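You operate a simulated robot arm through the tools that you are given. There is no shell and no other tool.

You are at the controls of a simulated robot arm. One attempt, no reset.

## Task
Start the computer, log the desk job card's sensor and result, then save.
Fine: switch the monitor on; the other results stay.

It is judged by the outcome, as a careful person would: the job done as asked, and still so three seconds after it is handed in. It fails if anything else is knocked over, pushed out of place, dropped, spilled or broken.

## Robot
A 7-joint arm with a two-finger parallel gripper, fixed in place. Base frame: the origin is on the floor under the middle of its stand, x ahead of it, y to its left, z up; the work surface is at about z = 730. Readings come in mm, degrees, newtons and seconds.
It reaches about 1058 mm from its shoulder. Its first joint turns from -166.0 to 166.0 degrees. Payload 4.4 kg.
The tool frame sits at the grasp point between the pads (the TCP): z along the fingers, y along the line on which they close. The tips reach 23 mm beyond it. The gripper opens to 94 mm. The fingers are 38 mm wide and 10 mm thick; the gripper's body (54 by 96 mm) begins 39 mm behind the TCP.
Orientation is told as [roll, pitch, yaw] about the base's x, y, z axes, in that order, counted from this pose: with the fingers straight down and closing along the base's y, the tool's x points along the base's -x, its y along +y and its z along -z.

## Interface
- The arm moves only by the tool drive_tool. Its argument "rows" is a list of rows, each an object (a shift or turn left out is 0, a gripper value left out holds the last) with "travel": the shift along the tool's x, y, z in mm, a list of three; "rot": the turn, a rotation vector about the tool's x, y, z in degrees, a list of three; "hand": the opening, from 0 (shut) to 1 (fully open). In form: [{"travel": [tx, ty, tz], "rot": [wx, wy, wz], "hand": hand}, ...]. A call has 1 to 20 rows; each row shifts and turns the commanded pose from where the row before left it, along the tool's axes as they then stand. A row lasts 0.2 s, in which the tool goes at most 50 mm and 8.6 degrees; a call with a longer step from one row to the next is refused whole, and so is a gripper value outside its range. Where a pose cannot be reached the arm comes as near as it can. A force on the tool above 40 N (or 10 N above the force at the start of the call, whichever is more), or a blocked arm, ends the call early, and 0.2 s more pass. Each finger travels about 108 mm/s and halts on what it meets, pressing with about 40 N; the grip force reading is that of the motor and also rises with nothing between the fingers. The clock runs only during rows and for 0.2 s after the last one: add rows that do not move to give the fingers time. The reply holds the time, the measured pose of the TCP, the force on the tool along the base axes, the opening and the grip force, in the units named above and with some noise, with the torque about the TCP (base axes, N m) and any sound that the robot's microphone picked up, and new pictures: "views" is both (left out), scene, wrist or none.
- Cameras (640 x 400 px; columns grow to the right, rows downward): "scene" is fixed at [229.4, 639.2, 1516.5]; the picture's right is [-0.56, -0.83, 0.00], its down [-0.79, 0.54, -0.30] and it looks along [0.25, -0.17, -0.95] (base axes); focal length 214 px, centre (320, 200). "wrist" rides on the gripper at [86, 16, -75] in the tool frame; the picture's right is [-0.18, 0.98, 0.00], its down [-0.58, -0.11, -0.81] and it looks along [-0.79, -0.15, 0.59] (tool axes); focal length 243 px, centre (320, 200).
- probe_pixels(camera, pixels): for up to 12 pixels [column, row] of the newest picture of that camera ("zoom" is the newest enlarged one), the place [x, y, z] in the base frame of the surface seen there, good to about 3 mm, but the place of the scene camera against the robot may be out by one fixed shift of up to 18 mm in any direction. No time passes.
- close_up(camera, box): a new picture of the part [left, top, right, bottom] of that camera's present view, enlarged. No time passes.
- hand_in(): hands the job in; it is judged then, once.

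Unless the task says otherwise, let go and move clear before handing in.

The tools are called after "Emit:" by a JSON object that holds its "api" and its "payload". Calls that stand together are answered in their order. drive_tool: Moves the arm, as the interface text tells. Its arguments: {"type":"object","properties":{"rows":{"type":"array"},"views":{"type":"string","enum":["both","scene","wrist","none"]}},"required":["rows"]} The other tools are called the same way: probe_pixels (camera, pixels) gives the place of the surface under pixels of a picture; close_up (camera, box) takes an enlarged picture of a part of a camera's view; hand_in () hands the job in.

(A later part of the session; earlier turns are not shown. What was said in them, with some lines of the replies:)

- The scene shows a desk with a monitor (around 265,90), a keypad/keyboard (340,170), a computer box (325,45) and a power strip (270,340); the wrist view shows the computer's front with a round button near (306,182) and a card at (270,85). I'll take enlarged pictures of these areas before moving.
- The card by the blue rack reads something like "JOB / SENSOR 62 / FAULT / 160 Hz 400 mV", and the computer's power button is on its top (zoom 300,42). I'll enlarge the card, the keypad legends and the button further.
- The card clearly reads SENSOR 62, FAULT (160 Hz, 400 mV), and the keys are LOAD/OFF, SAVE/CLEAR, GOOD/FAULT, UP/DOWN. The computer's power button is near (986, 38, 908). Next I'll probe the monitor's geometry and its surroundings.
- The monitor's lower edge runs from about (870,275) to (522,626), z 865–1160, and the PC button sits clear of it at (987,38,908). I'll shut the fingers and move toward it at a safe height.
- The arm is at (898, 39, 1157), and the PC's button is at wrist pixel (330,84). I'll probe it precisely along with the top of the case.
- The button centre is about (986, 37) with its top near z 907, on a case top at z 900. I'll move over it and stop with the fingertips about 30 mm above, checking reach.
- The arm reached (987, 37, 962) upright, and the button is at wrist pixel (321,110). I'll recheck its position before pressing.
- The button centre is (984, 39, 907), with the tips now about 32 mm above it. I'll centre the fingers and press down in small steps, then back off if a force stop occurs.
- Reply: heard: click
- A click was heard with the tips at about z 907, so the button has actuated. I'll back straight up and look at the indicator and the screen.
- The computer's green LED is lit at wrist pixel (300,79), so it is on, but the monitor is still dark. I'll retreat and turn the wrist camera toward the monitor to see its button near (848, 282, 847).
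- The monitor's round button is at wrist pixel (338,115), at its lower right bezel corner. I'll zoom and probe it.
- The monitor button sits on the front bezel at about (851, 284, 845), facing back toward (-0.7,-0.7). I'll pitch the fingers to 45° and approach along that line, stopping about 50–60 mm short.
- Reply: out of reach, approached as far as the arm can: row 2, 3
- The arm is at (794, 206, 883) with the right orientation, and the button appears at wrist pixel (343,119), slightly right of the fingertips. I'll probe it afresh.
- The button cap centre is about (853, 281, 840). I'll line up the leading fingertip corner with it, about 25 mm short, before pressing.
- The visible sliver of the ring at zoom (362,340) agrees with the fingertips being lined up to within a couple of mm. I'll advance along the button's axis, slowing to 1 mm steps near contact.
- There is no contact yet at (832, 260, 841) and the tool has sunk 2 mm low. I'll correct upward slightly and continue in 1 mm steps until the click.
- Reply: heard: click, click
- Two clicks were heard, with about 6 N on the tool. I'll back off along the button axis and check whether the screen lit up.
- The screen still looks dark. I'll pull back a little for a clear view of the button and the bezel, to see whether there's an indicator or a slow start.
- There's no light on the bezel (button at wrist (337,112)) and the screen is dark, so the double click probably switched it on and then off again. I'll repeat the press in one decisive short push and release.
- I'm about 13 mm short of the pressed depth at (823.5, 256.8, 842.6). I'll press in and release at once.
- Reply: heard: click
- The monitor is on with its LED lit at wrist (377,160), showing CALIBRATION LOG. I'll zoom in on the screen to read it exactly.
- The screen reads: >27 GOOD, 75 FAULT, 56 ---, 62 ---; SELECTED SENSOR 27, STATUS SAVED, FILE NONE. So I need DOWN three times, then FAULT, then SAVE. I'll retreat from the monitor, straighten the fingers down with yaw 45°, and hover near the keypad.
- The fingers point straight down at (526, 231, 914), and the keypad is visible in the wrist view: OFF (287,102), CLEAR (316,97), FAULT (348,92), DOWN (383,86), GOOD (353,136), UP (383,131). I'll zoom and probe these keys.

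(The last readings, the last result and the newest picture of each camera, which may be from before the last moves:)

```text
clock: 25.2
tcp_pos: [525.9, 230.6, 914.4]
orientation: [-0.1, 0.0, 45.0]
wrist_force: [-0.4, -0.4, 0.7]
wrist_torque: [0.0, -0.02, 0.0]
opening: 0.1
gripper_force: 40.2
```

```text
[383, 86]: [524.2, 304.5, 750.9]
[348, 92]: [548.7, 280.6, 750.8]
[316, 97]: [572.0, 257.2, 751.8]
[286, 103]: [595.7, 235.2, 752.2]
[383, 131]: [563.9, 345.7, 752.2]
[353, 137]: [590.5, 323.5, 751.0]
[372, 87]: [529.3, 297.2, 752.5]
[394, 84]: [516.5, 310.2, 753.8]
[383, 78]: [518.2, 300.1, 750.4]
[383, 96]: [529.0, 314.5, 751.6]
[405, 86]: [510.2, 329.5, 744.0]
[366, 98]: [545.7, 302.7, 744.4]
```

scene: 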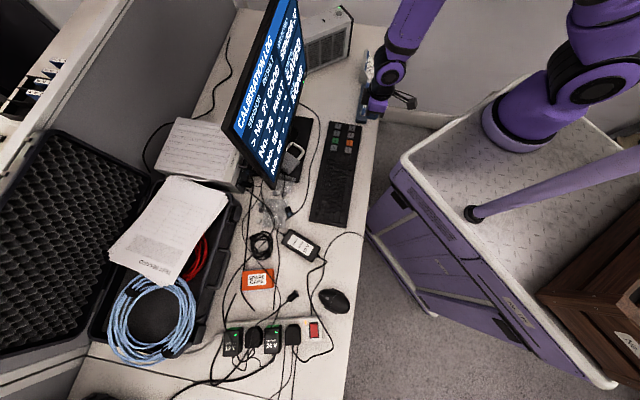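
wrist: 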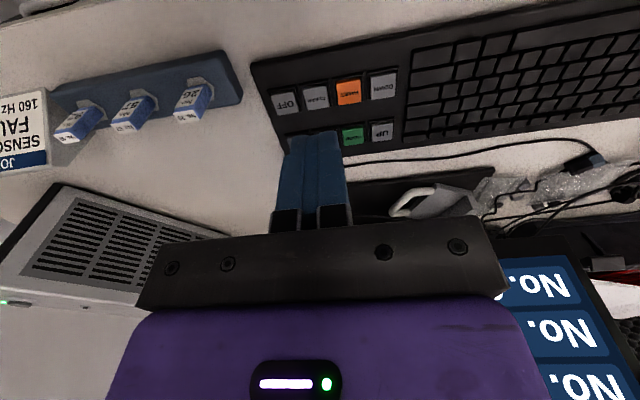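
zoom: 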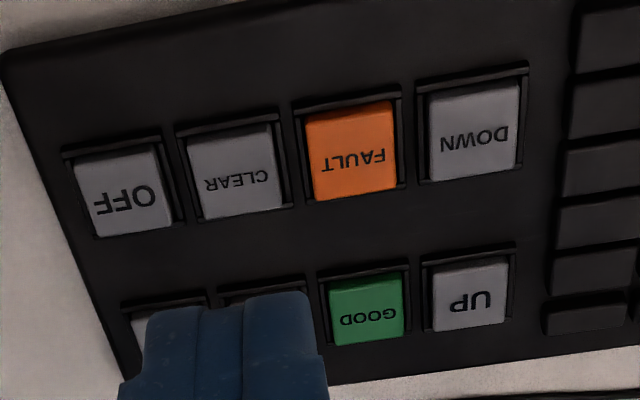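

Key tops are at z≈751: DOWN (524, 304.5), FAULT (548.7, 280.6), CLEAR (572, 257), and SAVE by extension at about (613, 299). I'll go above DOWN with the tips about 15 mm over it.

Emit:
{"api": "drive_tool", "payload": {"rows": [{"travel": [-17, 17.9, 20]}, {"travel": [-17, 17.9, 20]}, {"travel": [-16.9, 17.8, 20]}, {"travel": [0, 0, 35]}, {"travel": [0, 0, 28]}, {}]}}

Emit:
{"api": "close_up", "payload": {"camera": "wrist", "box": [230, 50, 410, 160]}}

```text
clock: 26.6
tcp_pos: [525.0, 303.2, 790.1]
orientation: [0.0, 0.1, 45.1]
wrist_force: [-0.2, -0.4, -0.5]
wrist_torque: [0.0, -0.05, 0.02]
opening: 0.1
gripper_force: 39.9
```

scene: 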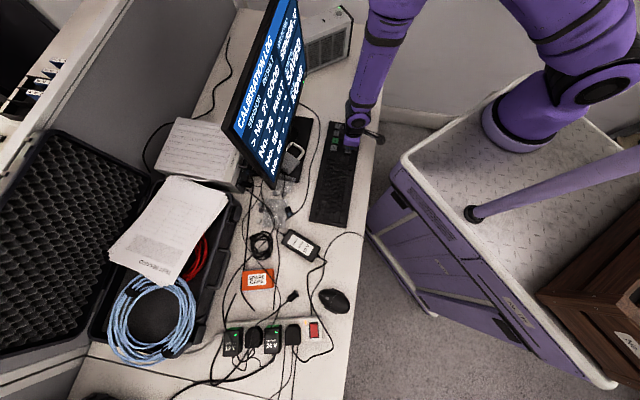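
wrist: 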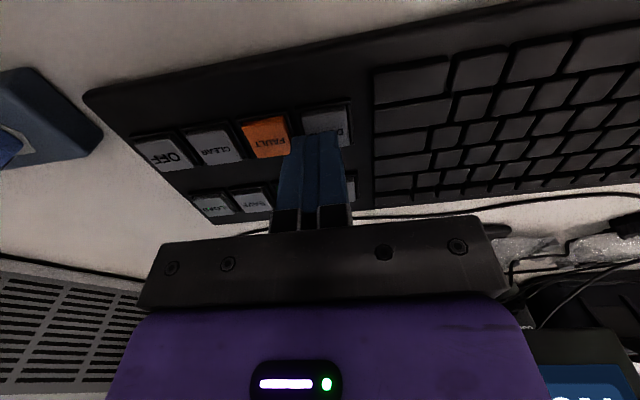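

```text
3.56 times, centred on (320, 105) of wrist
```

zoom: 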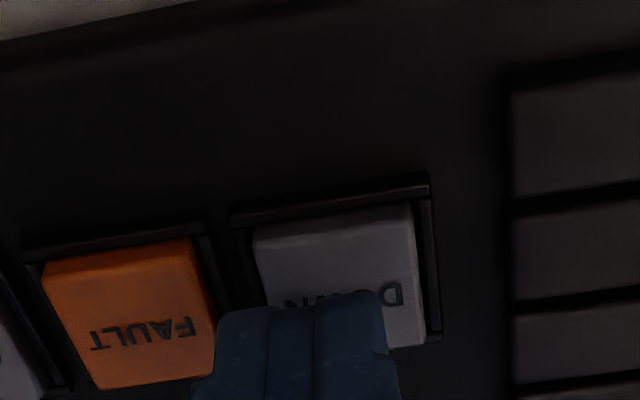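

The fingers hover over DOWN in the zoom, at about (330,300). I'll re-probe the key from here to confirm the centring before pressing.

Emit:
{"api": "probe_pixels", "payload": {"camera": "wrist", "pixels": [[304, 118], [346, 109], [349, 140], [325, 115], [262, 135], [285, 120], [245, 127], [212, 145], [162, 155], [258, 197], [213, 205]]}}

Emit:
{"api": "close_up", "payload": {"camera": "wrist", "box": [120, 90, 380, 230]}}

```text
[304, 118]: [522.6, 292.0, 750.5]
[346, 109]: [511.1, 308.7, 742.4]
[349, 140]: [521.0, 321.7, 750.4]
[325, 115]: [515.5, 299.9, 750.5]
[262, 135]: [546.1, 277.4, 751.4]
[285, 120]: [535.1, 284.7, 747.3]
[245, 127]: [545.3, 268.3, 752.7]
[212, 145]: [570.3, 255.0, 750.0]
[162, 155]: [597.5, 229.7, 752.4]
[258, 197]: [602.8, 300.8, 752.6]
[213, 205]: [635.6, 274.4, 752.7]
```

```text
2.46 times, centred on (250, 160) of wrist
```

zoom: 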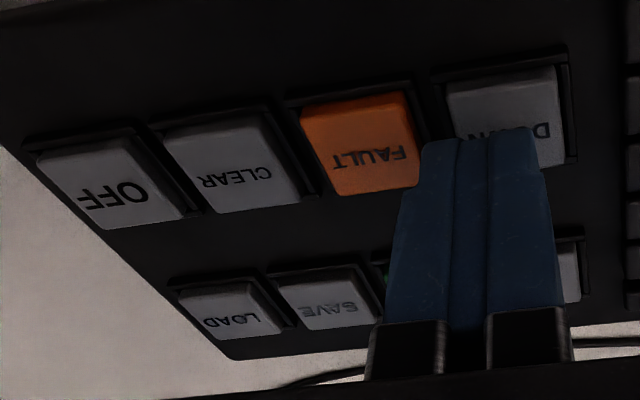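

DOWN's centre is about (523, 305.5) and I'm within 2 mm. I'll press gently and release, then read the screen.

Emit:
{"api": "drive_tool", "payload": {"rows": [{"travel": [0, 1.5, 10]}, {"travel": [0, 0, 4]}, {"travel": [0, 0, 2.5]}, {"travel": [0, 0, 1]}, {}], "views": "scene"}}

Emit:
{"api": "close_up", "payload": {"camera": "scene", "box": [225, 0, 315, 190]}}

```text
clock: 27.8
tcp_pos: [526.0, 304.6, 774.2]
orientation: [0.0, 0.0, 45.1]
wrist_force: [0.0, -0.2, -0.1]
wrist_torque: [0.02, -0.01, 0.0]
opening: 0.0
gripper_force: 40.2
```

scene: 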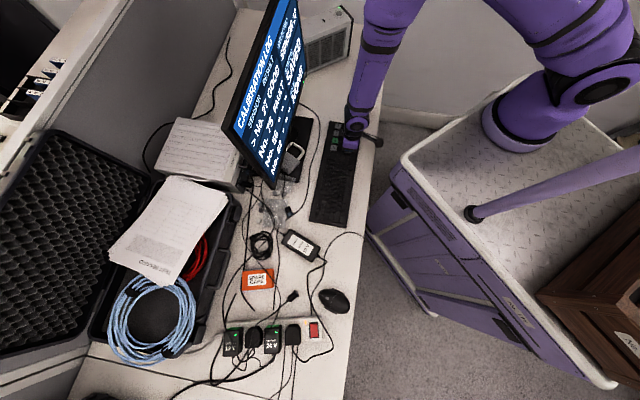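

```text
2.11 times, centred on (270, 95) of scene
```

zoom: 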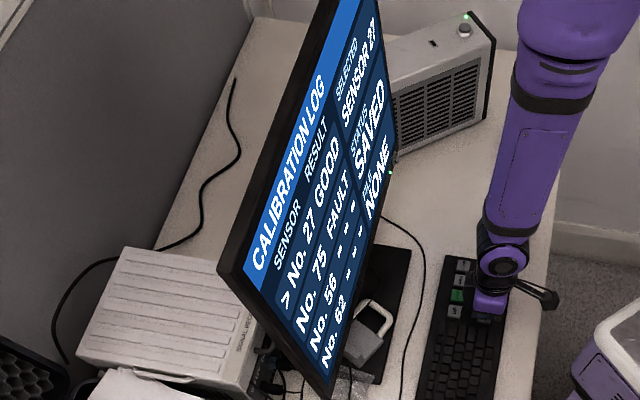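

No contact yet, with the tips at z≈751. I'll press about 3 mm further in short steps and then release.

Emit:
{"api": "drive_tool", "payload": {"rows": [{"travel": [0, 0, 2]}, {"travel": [0, 0, 1.5]}], "views": "scene"}}

Emit:
{"api": "close_up", "payload": {"camera": "scene", "box": [225, 0, 315, 190]}}

```text
clock: 28.4
tcp_pos: [526.5, 303.6, 768.7]
orientation: [0.1, 0.0, 45.0]
wrist_force: [0.2, -3.2, 8.0]
wrist_torque: [-0.11, 0.0, -0.01]
opening: 0.1
gripper_force: 39.3
heard: click
```

scene: 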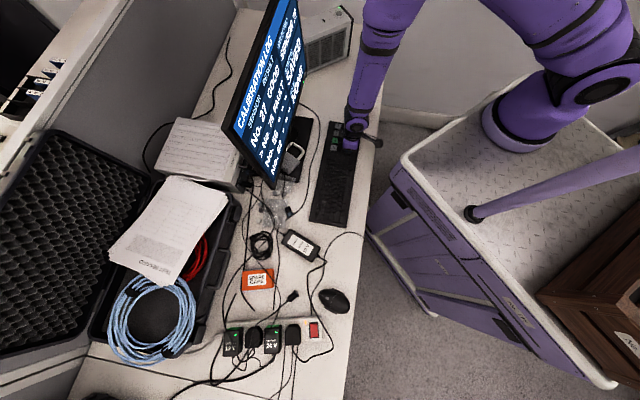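

```text
2.11 times, centred on (270, 95) of scene
```

zoom: 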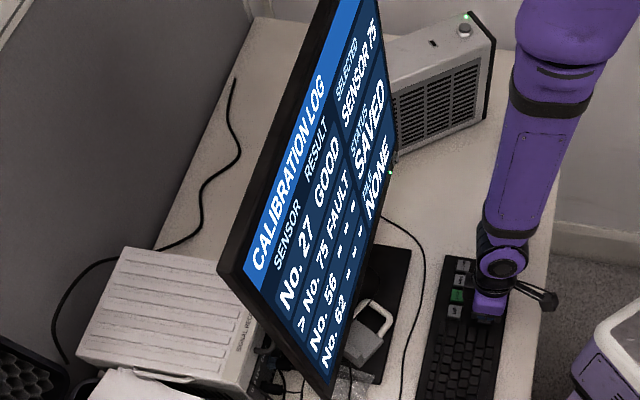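

One click: the cursor moved to 75 (SELECTED SENSOR 75). I'll release fully, then press again the same way.

Emit:
{"api": "drive_tool", "payload": {"rows": [{"travel": [0, 0, -6]}, {"travel": [0, 0, -4]}, {}], "views": "both"}}

Emit:
{"api": "close_up", "payload": {"camera": "scene", "box": [225, 0, 315, 190]}}

Emit:
{"api": "close_up", "payload": {"camera": "wrist", "box": [230, 50, 410, 160]}}

```text
clock: 29.2
tcp_pos: [526.6, 306.2, 779.1]
orientation: [0.0, 0.0, 45.1]
wrist_force: [0.3, 0.1, 0.8]
wrist_torque: [-0.01, 0.02, -0.03]
opening: 0.2
gripper_force: 40.4
```

scene: 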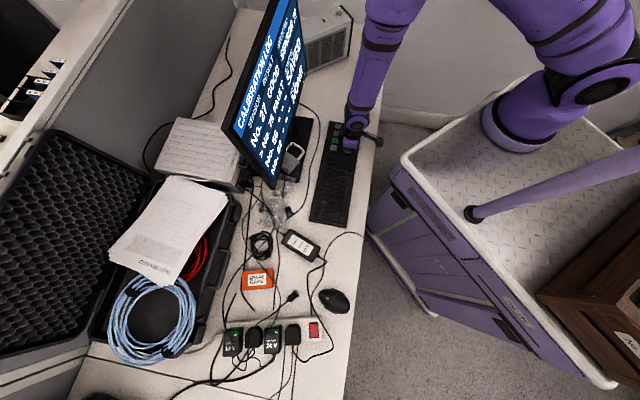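
wrist: 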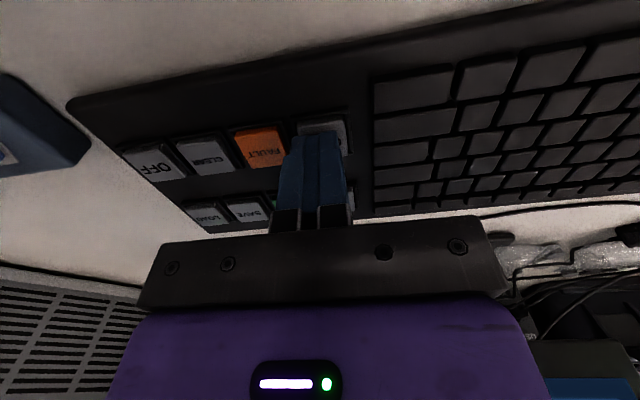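

```text
2.11 times, centred on (270, 95) of scene
```

zoom: 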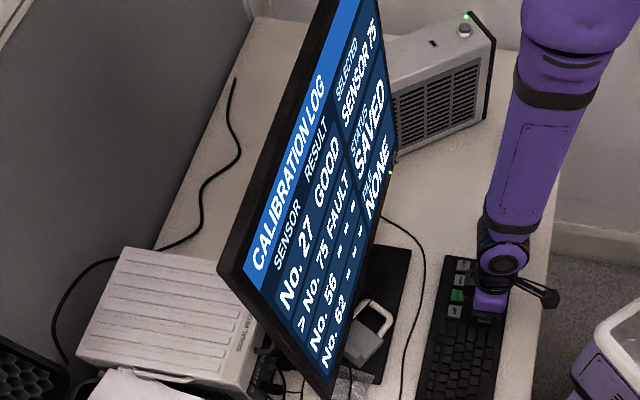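

```text
3.56 times, centred on (320, 105) of wrist
```

zoom: 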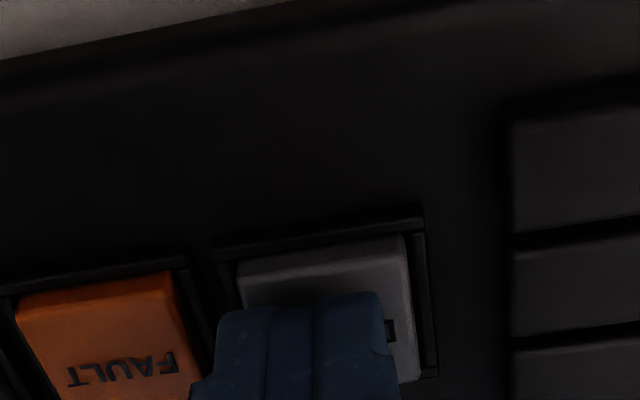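

The cursor stays on 75 after release. I'll re-centre 2 mm and press DOWN again, slightly less deep.

Emit:
{"api": "drive_tool", "payload": {"rows": [{"travel": [2, 1.5, 4.5]}, {"travel": [0, 0, 2.5]}, {"travel": [0, 0, 1]}, {}], "views": "scene"}}

Emit:
{"api": "close_up", "payload": {"camera": "scene", "box": [225, 0, 315, 190]}}

```text
clock: 30.2
tcp_pos: [524.5, 304.6, 772.1]
orientation: [0.1, 0.0, 45.0]
wrist_force: [-0.3, 0.0, 1.5]
wrist_torque: [-0.02, -0.02, 0.02]
opening: 0.0
gripper_force: 39.8
heard: click
```

scene: 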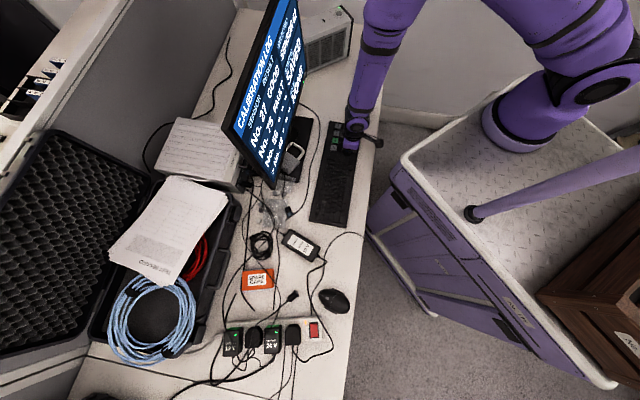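

```text
2.11 times, centred on (270, 95) of scene
```

zoom: 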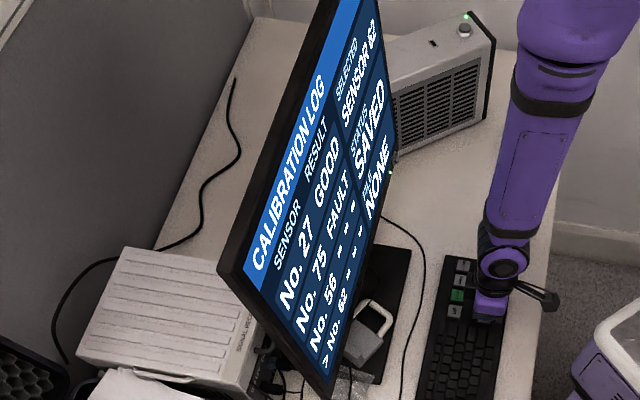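

The cursor now appears to be on the bottom row and SELECTED shows a 6x sensor. I'll zoom tighter to read it exactly before releasing.

Emit:
{"api": "close_up", "payload": {"camera": "scene", "box": [265, 0, 310, 60]}}

Emit:
{"api": "close_up", "payload": {"camera": "scene", "box": [235, 90, 310, 190]}}

Emit:
{"api": "drive_tool", "payload": {"rows": [{"travel": [0, 0, -4]}, {"travel": [0, 0, -8]}, {"travel": [0, 0, -20]}, {}]}}

Emit:
{"api": "close_up", "payload": {"camera": "scene", "box": [225, 0, 315, 190]}}

```text
6.67 times, centred on (288, 30) of scene
```

zoom: 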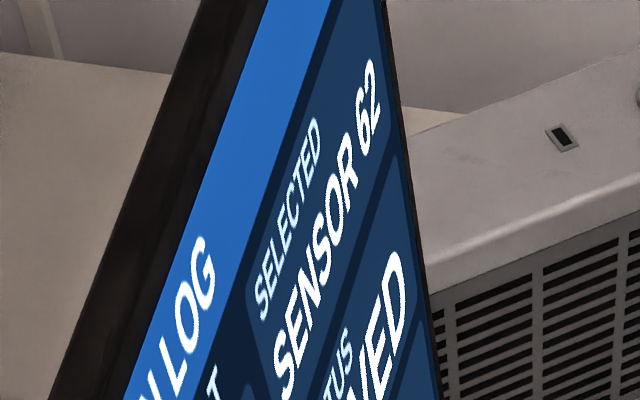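

```text
4.00 times, centred on (272, 140) of scene
```

zoom: 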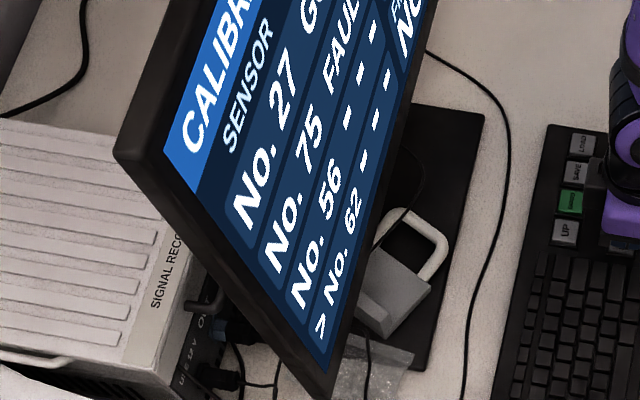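

```text
clock: 31.2
tcp_pos: [519.2, 304.3, 803.1]
orientation: [-0.1, -0.1, 45.0]
wrist_force: [-1.2, 0.4, -0.1]
wrist_torque: [-0.01, 0.02, 0.0]
opening: 0.0
gripper_force: 39.7
```

scene: 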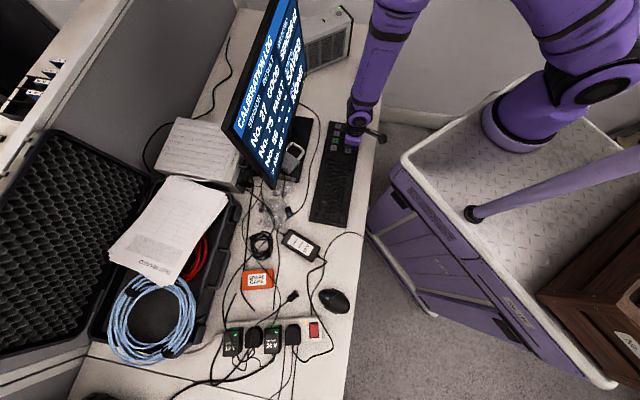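
wrist: 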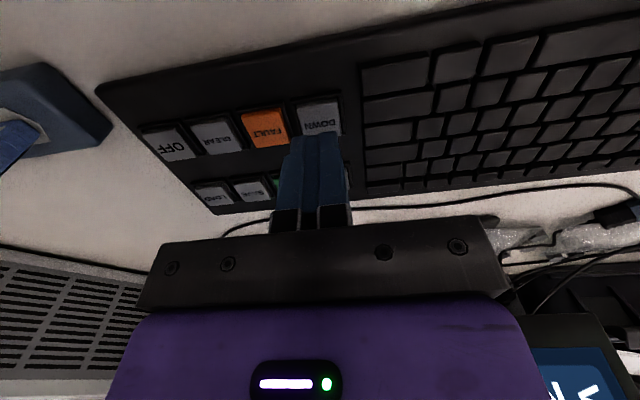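

```text
2.11 times, centred on (270, 95) of scene
```

zoom: 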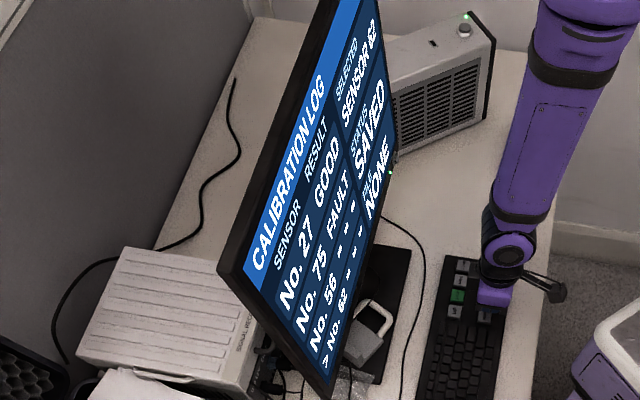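

The screen confirms SELECTED SENSOR 62 with the cursor on No. 62, and the other results are unchanged. Next is FAULT, so I'll probe its centre from here.

Emit:
{"api": "probe_pixels", "payload": {"camera": "wrist", "pixels": [[264, 129], [248, 133], [280, 126], [260, 116], [268, 143], [320, 117], [302, 112], [336, 104], [250, 188], [215, 195], [213, 135]]}}

Emit:
{"api": "close_up", "payload": {"camera": "wrist", "box": [120, 80, 380, 230]}}

```text
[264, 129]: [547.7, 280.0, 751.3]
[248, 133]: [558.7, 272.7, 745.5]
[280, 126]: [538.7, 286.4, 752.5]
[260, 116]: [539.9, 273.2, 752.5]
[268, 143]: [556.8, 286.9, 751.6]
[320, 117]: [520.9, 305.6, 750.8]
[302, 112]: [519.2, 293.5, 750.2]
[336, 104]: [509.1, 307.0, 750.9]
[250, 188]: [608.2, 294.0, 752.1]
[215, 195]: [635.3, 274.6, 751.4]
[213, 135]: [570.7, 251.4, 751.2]
```

```text
2.46 times, centred on (250, 155) of wrist
```

zoom: 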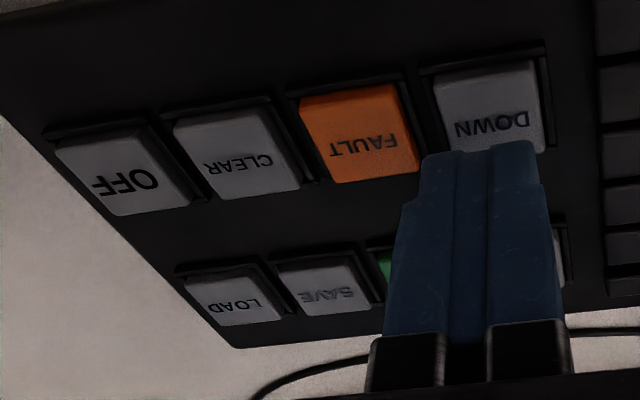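

FAULT's centre is (548, 280.5). I'll shift over it at this height, lower to about 5 mm above, and check alignment before pressing.

Emit:
{"api": "drive_tool", "payload": {"rows": [{"travel": [-1.8, -18.6, 0]}, {"travel": [-1.7, -18.6, 0]}, {"travel": [0, 0, 12]}, {}], "views": "wrist"}}

Emit:
{"api": "close_up", "payload": {"camera": "wrist", "box": [230, 70, 410, 180]}}

```text
clock: 32.2
tcp_pos: [550.1, 279.9, 794.8]
orientation: [0.0, 0.0, 45.0]
wrist_force: [-0.4, -0.4, 0.0]
wrist_torque: [0.0, 0.04, 0.02]
opening: 0.1
gripper_force: 39.8
```

wrist: 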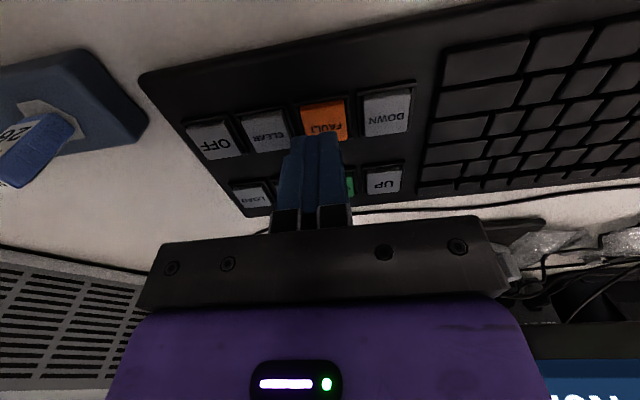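

```text
3.56 times, centred on (320, 125) of wrist
```

zoom: 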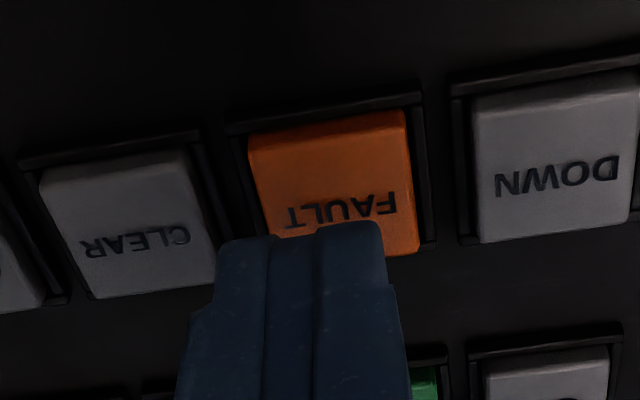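

The fingers line up over FAULT within about 2 mm. I'll lower and press gently until the click.

Emit:
{"api": "drive_tool", "payload": {"rows": [{"travel": [1, 1.5, 12]}, {"travel": [0, 0, 8]}, {"travel": [0, 0, 2.5]}, {"travel": [0, 0, 1]}], "views": "scene"}}

Emit:
{"api": "close_up", "payload": {"camera": "scene", "box": [225, 0, 315, 190]}}

```text
clock: 33.2
tcp_pos: [550.4, 281.6, 769.4]
orientation: [0.1, 0.1, 45.0]
wrist_force: [-0.5, -4.4, 10.4]
wrist_torque: [-0.1, 0.07, 0.02]
opening: 0.0
gripper_force: 39.9
heard: click
```

scene: 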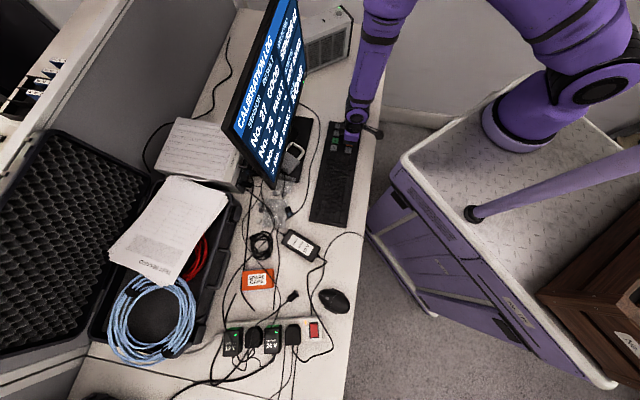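

```text
2.11 times, centred on (270, 95) of scene
```

zoom: 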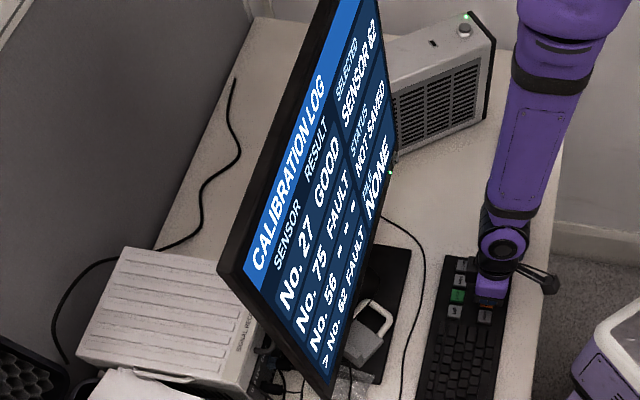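

No. 62 now shows FAULT with STATUS NOT SAVED, and the others are unchanged. I'll release straight up and back away enough to see the SAVE key.

Emit:
{"api": "drive_tool", "payload": {"rows": [{"travel": [0, 0, -6]}, {"travel": [0, 0, -15]}, {"travel": [0, 0, -35]}, {"travel": [0, -30, -30]}, {"travel": [10, -15, 0]}, {}]}}

Emit:
{"api": "close_up", "payload": {"camera": "wrist", "box": [230, 50, 430, 180]}}

Emit:
{"api": "close_up", "payload": {"camera": "scene", "box": [225, 0, 315, 190]}}

```text
clock: 34.6
tcp_pos: [575.8, 240.2, 853.7]
orientation: [0.0, 0.0, 45.0]
wrist_force: [-0.5, 0.2, -0.2]
wrist_torque: [0.0, -0.01, 0.02]
opening: 0.2
gripper_force: 40.2
```

scene: 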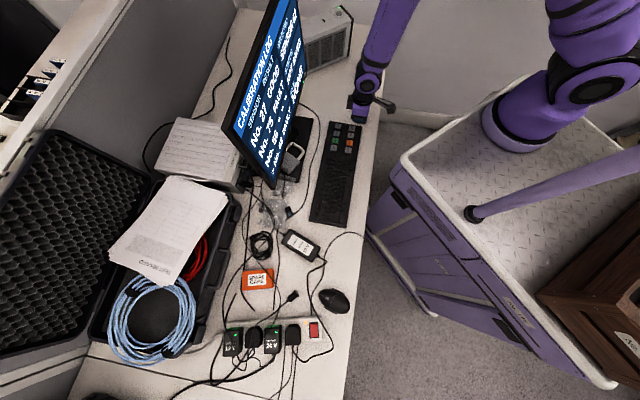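
wrist: 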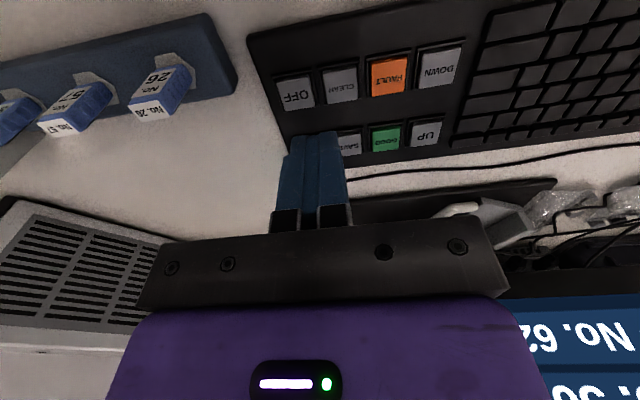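

```text
3.08 times, centred on (330, 115) of wrist
```

zoom: 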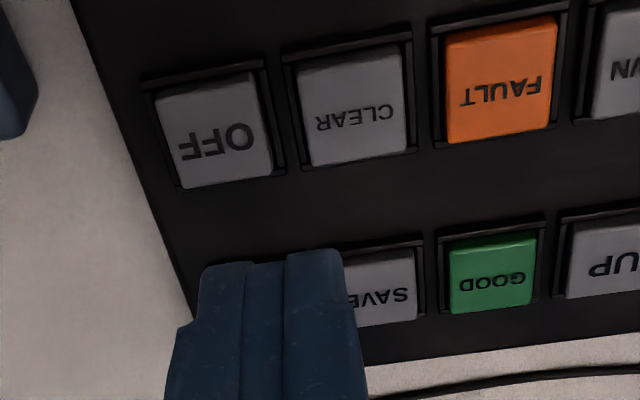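

```text
2.11 times, centred on (270, 95) of scene
```

zoom: 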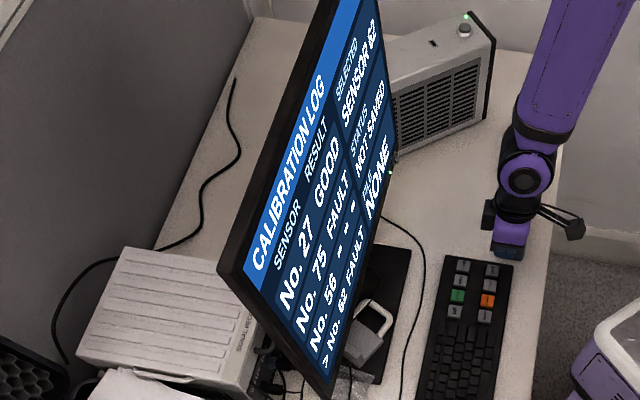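

SAVE is partly visible right of the fingers at wrist (348,143). I'll probe it with its neighbours to fix its centre.

Emit:
{"api": "probe_pixels", "payload": {"camera": "wrist", "pixels": [[348, 143], [359, 135], [360, 150], [353, 143], [386, 138], [425, 132], [340, 86], [296, 93], [389, 77], [438, 68]]}}

```text
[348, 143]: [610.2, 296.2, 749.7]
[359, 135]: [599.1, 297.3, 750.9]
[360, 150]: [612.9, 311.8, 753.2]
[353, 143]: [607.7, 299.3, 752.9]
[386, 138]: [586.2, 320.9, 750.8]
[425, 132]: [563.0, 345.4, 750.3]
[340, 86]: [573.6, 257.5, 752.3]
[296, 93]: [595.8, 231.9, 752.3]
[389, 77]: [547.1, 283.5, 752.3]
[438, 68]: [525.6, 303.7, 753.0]
```

The key grid gives SAVE at (612, 297.7), well between LOAD and GOOD. I'll move above it and lower to about 18 mm over the cap to check.

Emit:
{"api": "drive_tool", "payload": {"rows": [{"travel": [-22, 5, 0]}, {"travel": [-22, 5, 15]}, {"travel": [-22.2, 5.1, 20]}, {"travel": [0, 0, 22]}, {}]}}

Emit:
{"api": "close_up", "payload": {"camera": "wrist", "box": [230, 70, 410, 180]}}

```text
clock: 35.8
tcp_pos: [612.9, 300.3, 797.4]
orientation: [-0.1, 0.0, 44.9]
wrist_force: [0.2, 0.8, -0.4]
wrist_torque: [0.0, -0.01, 0.0]
opening: 0.0
gripper_force: 40.0
```

scene: 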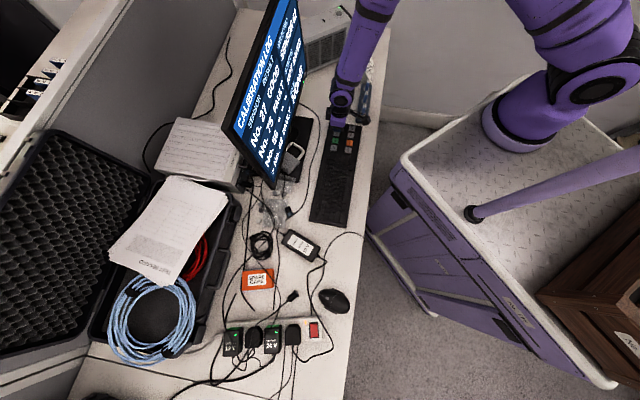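
wrist: 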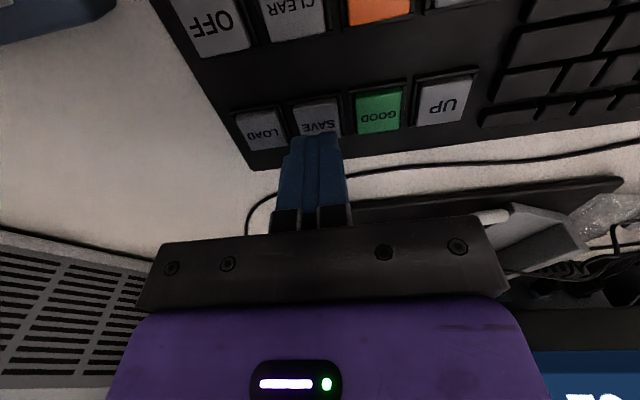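

```text
3.56 times, centred on (320, 125) of wrist
```

zoom: 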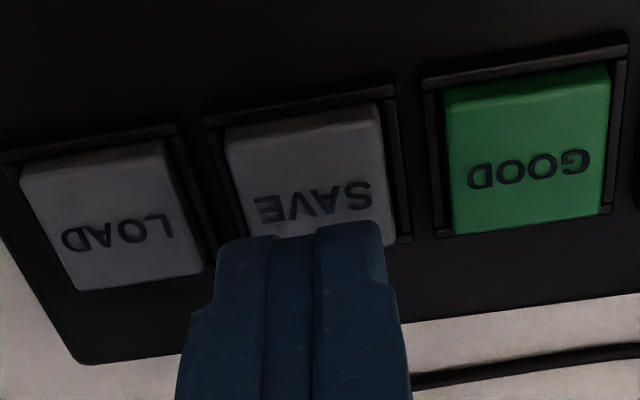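

The fingers are squarely over SAVE in the zoom at (300,235). I'll nudge 2 mm and press down gently until it clicks.

Emit:
{"api": "drive_tool", "payload": {"rows": [{"travel": [2, -1, 12]}, {"travel": [0, 0, 10]}, {"travel": [0, 0, 2.5]}, {"travel": [0, 0, 1]}], "views": "scene"}}

Emit:
{"api": "close_up", "payload": {"camera": "scene", "box": [225, 0, 315, 190]}}

```text
clock: 36.8
tcp_pos: [610.8, 298.3, 772.2]
orientation: [0.1, -0.1, 45.1]
wrist_force: [0.2, -1.3, 1.4]
wrist_torque: [-0.01, 0.05, 0.0]
opening: 0.0
gripper_force: 40.6
heard: click
```

scene: 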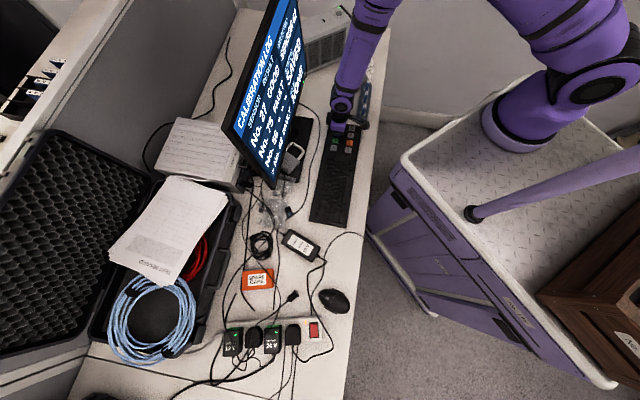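

```text
2.11 times, centred on (270, 95) of scene
```

zoom: 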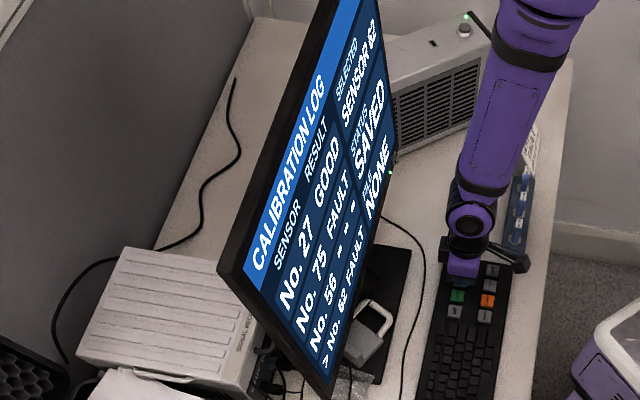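

STATUS now reads SAVED with No. 62 FAULT. I'll release straight up, move clear and read the whole screen once more.

Emit:
{"api": "drive_tool", "payload": {"rows": [{"travel": [0, 0, -6]}, {"travel": [0, 0, -20]}, {"travel": [0, 0, -45]}, {"travel": [0, 0, -45]}, {"travel": [20, 0, -40]}, {"travel": [40, 0, -25]}, {"travel": [40, 0, -20]}, {}, {}]}}

Emit:
{"api": "close_up", "payload": {"camera": "scene", "box": [225, 0, 315, 190]}}

Emit:
{"api": "close_up", "payload": {"camera": "scene", "box": [235, 60, 310, 190]}}

Emit:
{"api": "close_up", "payload": {"camera": "scene", "box": [255, 0, 315, 110]}}

```text
clock: 38.8
tcp_pos: [539.5, 224.7, 970.7]
orientation: [-0.1, 0.1, 45.0]
wrist_force: [0.3, 0.5, -0.3]
wrist_torque: [0.0, -0.01, 0.03]
opening: 0.1
gripper_force: 39.7
```

scene: 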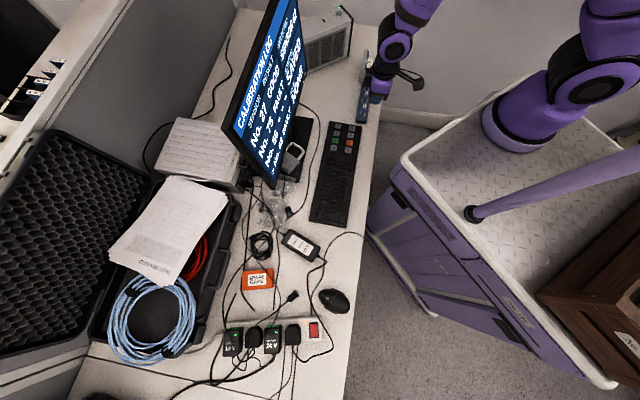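
wrist: 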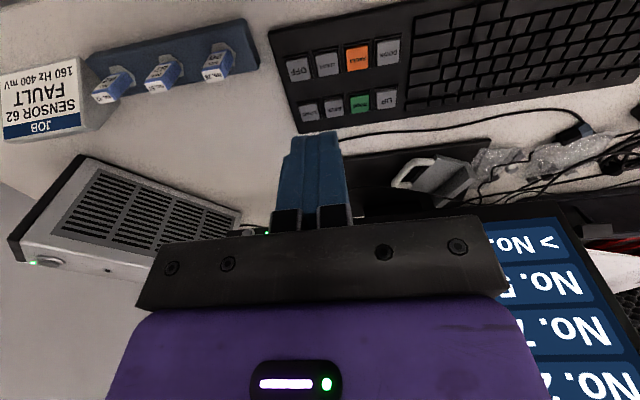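

```text
2.11 times, centred on (270, 95) of scene
```

zoom: 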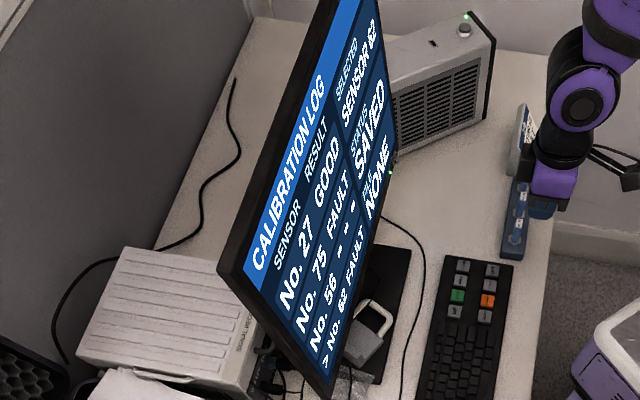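

```text
3.08 times, centred on (272, 125) of scene
```

zoom: 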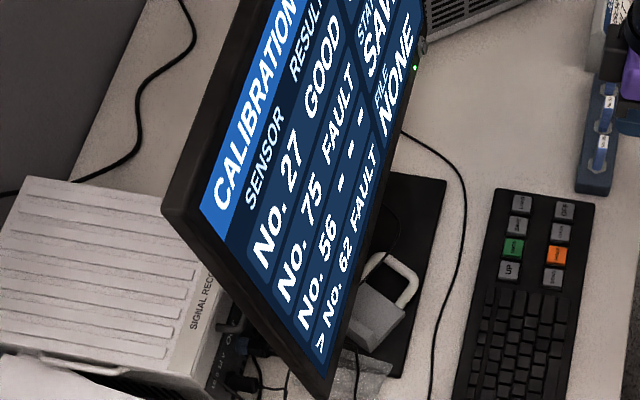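

```text
3.64 times, centred on (285, 55) of scene
```

zoom: 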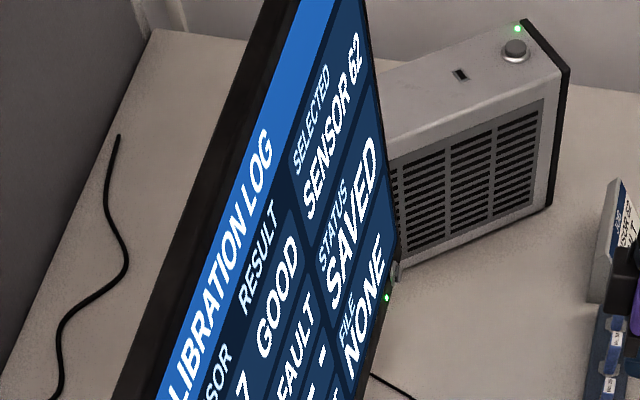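

The screen shows 27 GOOD, 75 FAULT, 56 ---, 62 FAULT and STATUS SAVED. The computer and monitor LEDs are lit, nothing on the desk has moved, and the arm is clear at (540, 225, 971), so I'm handing in.

Emit:
{"api": "hand_in", "payload": {}}

```text
The job is handed in.
```

The computer is running and sensor 62 is logged as FAULT, as the desk job card says. The log is saved: after I pressed SAVE, the screen showed STATUS SAVED.

- **Monitor:** it was off, so I switched it on. My first press registered two clicks and left it dark, so I pressed it once more.
- **Other results:** these are unchanged, with 27 GOOD, 75 FAULT and 56 still blank.
- **File field:** the screen showed FILE NONE from when the log first came up, and it still did after the save. I left it alone.

In the last pictures nothing else on the desk had moved. The arm was clear of everything when I handed in.
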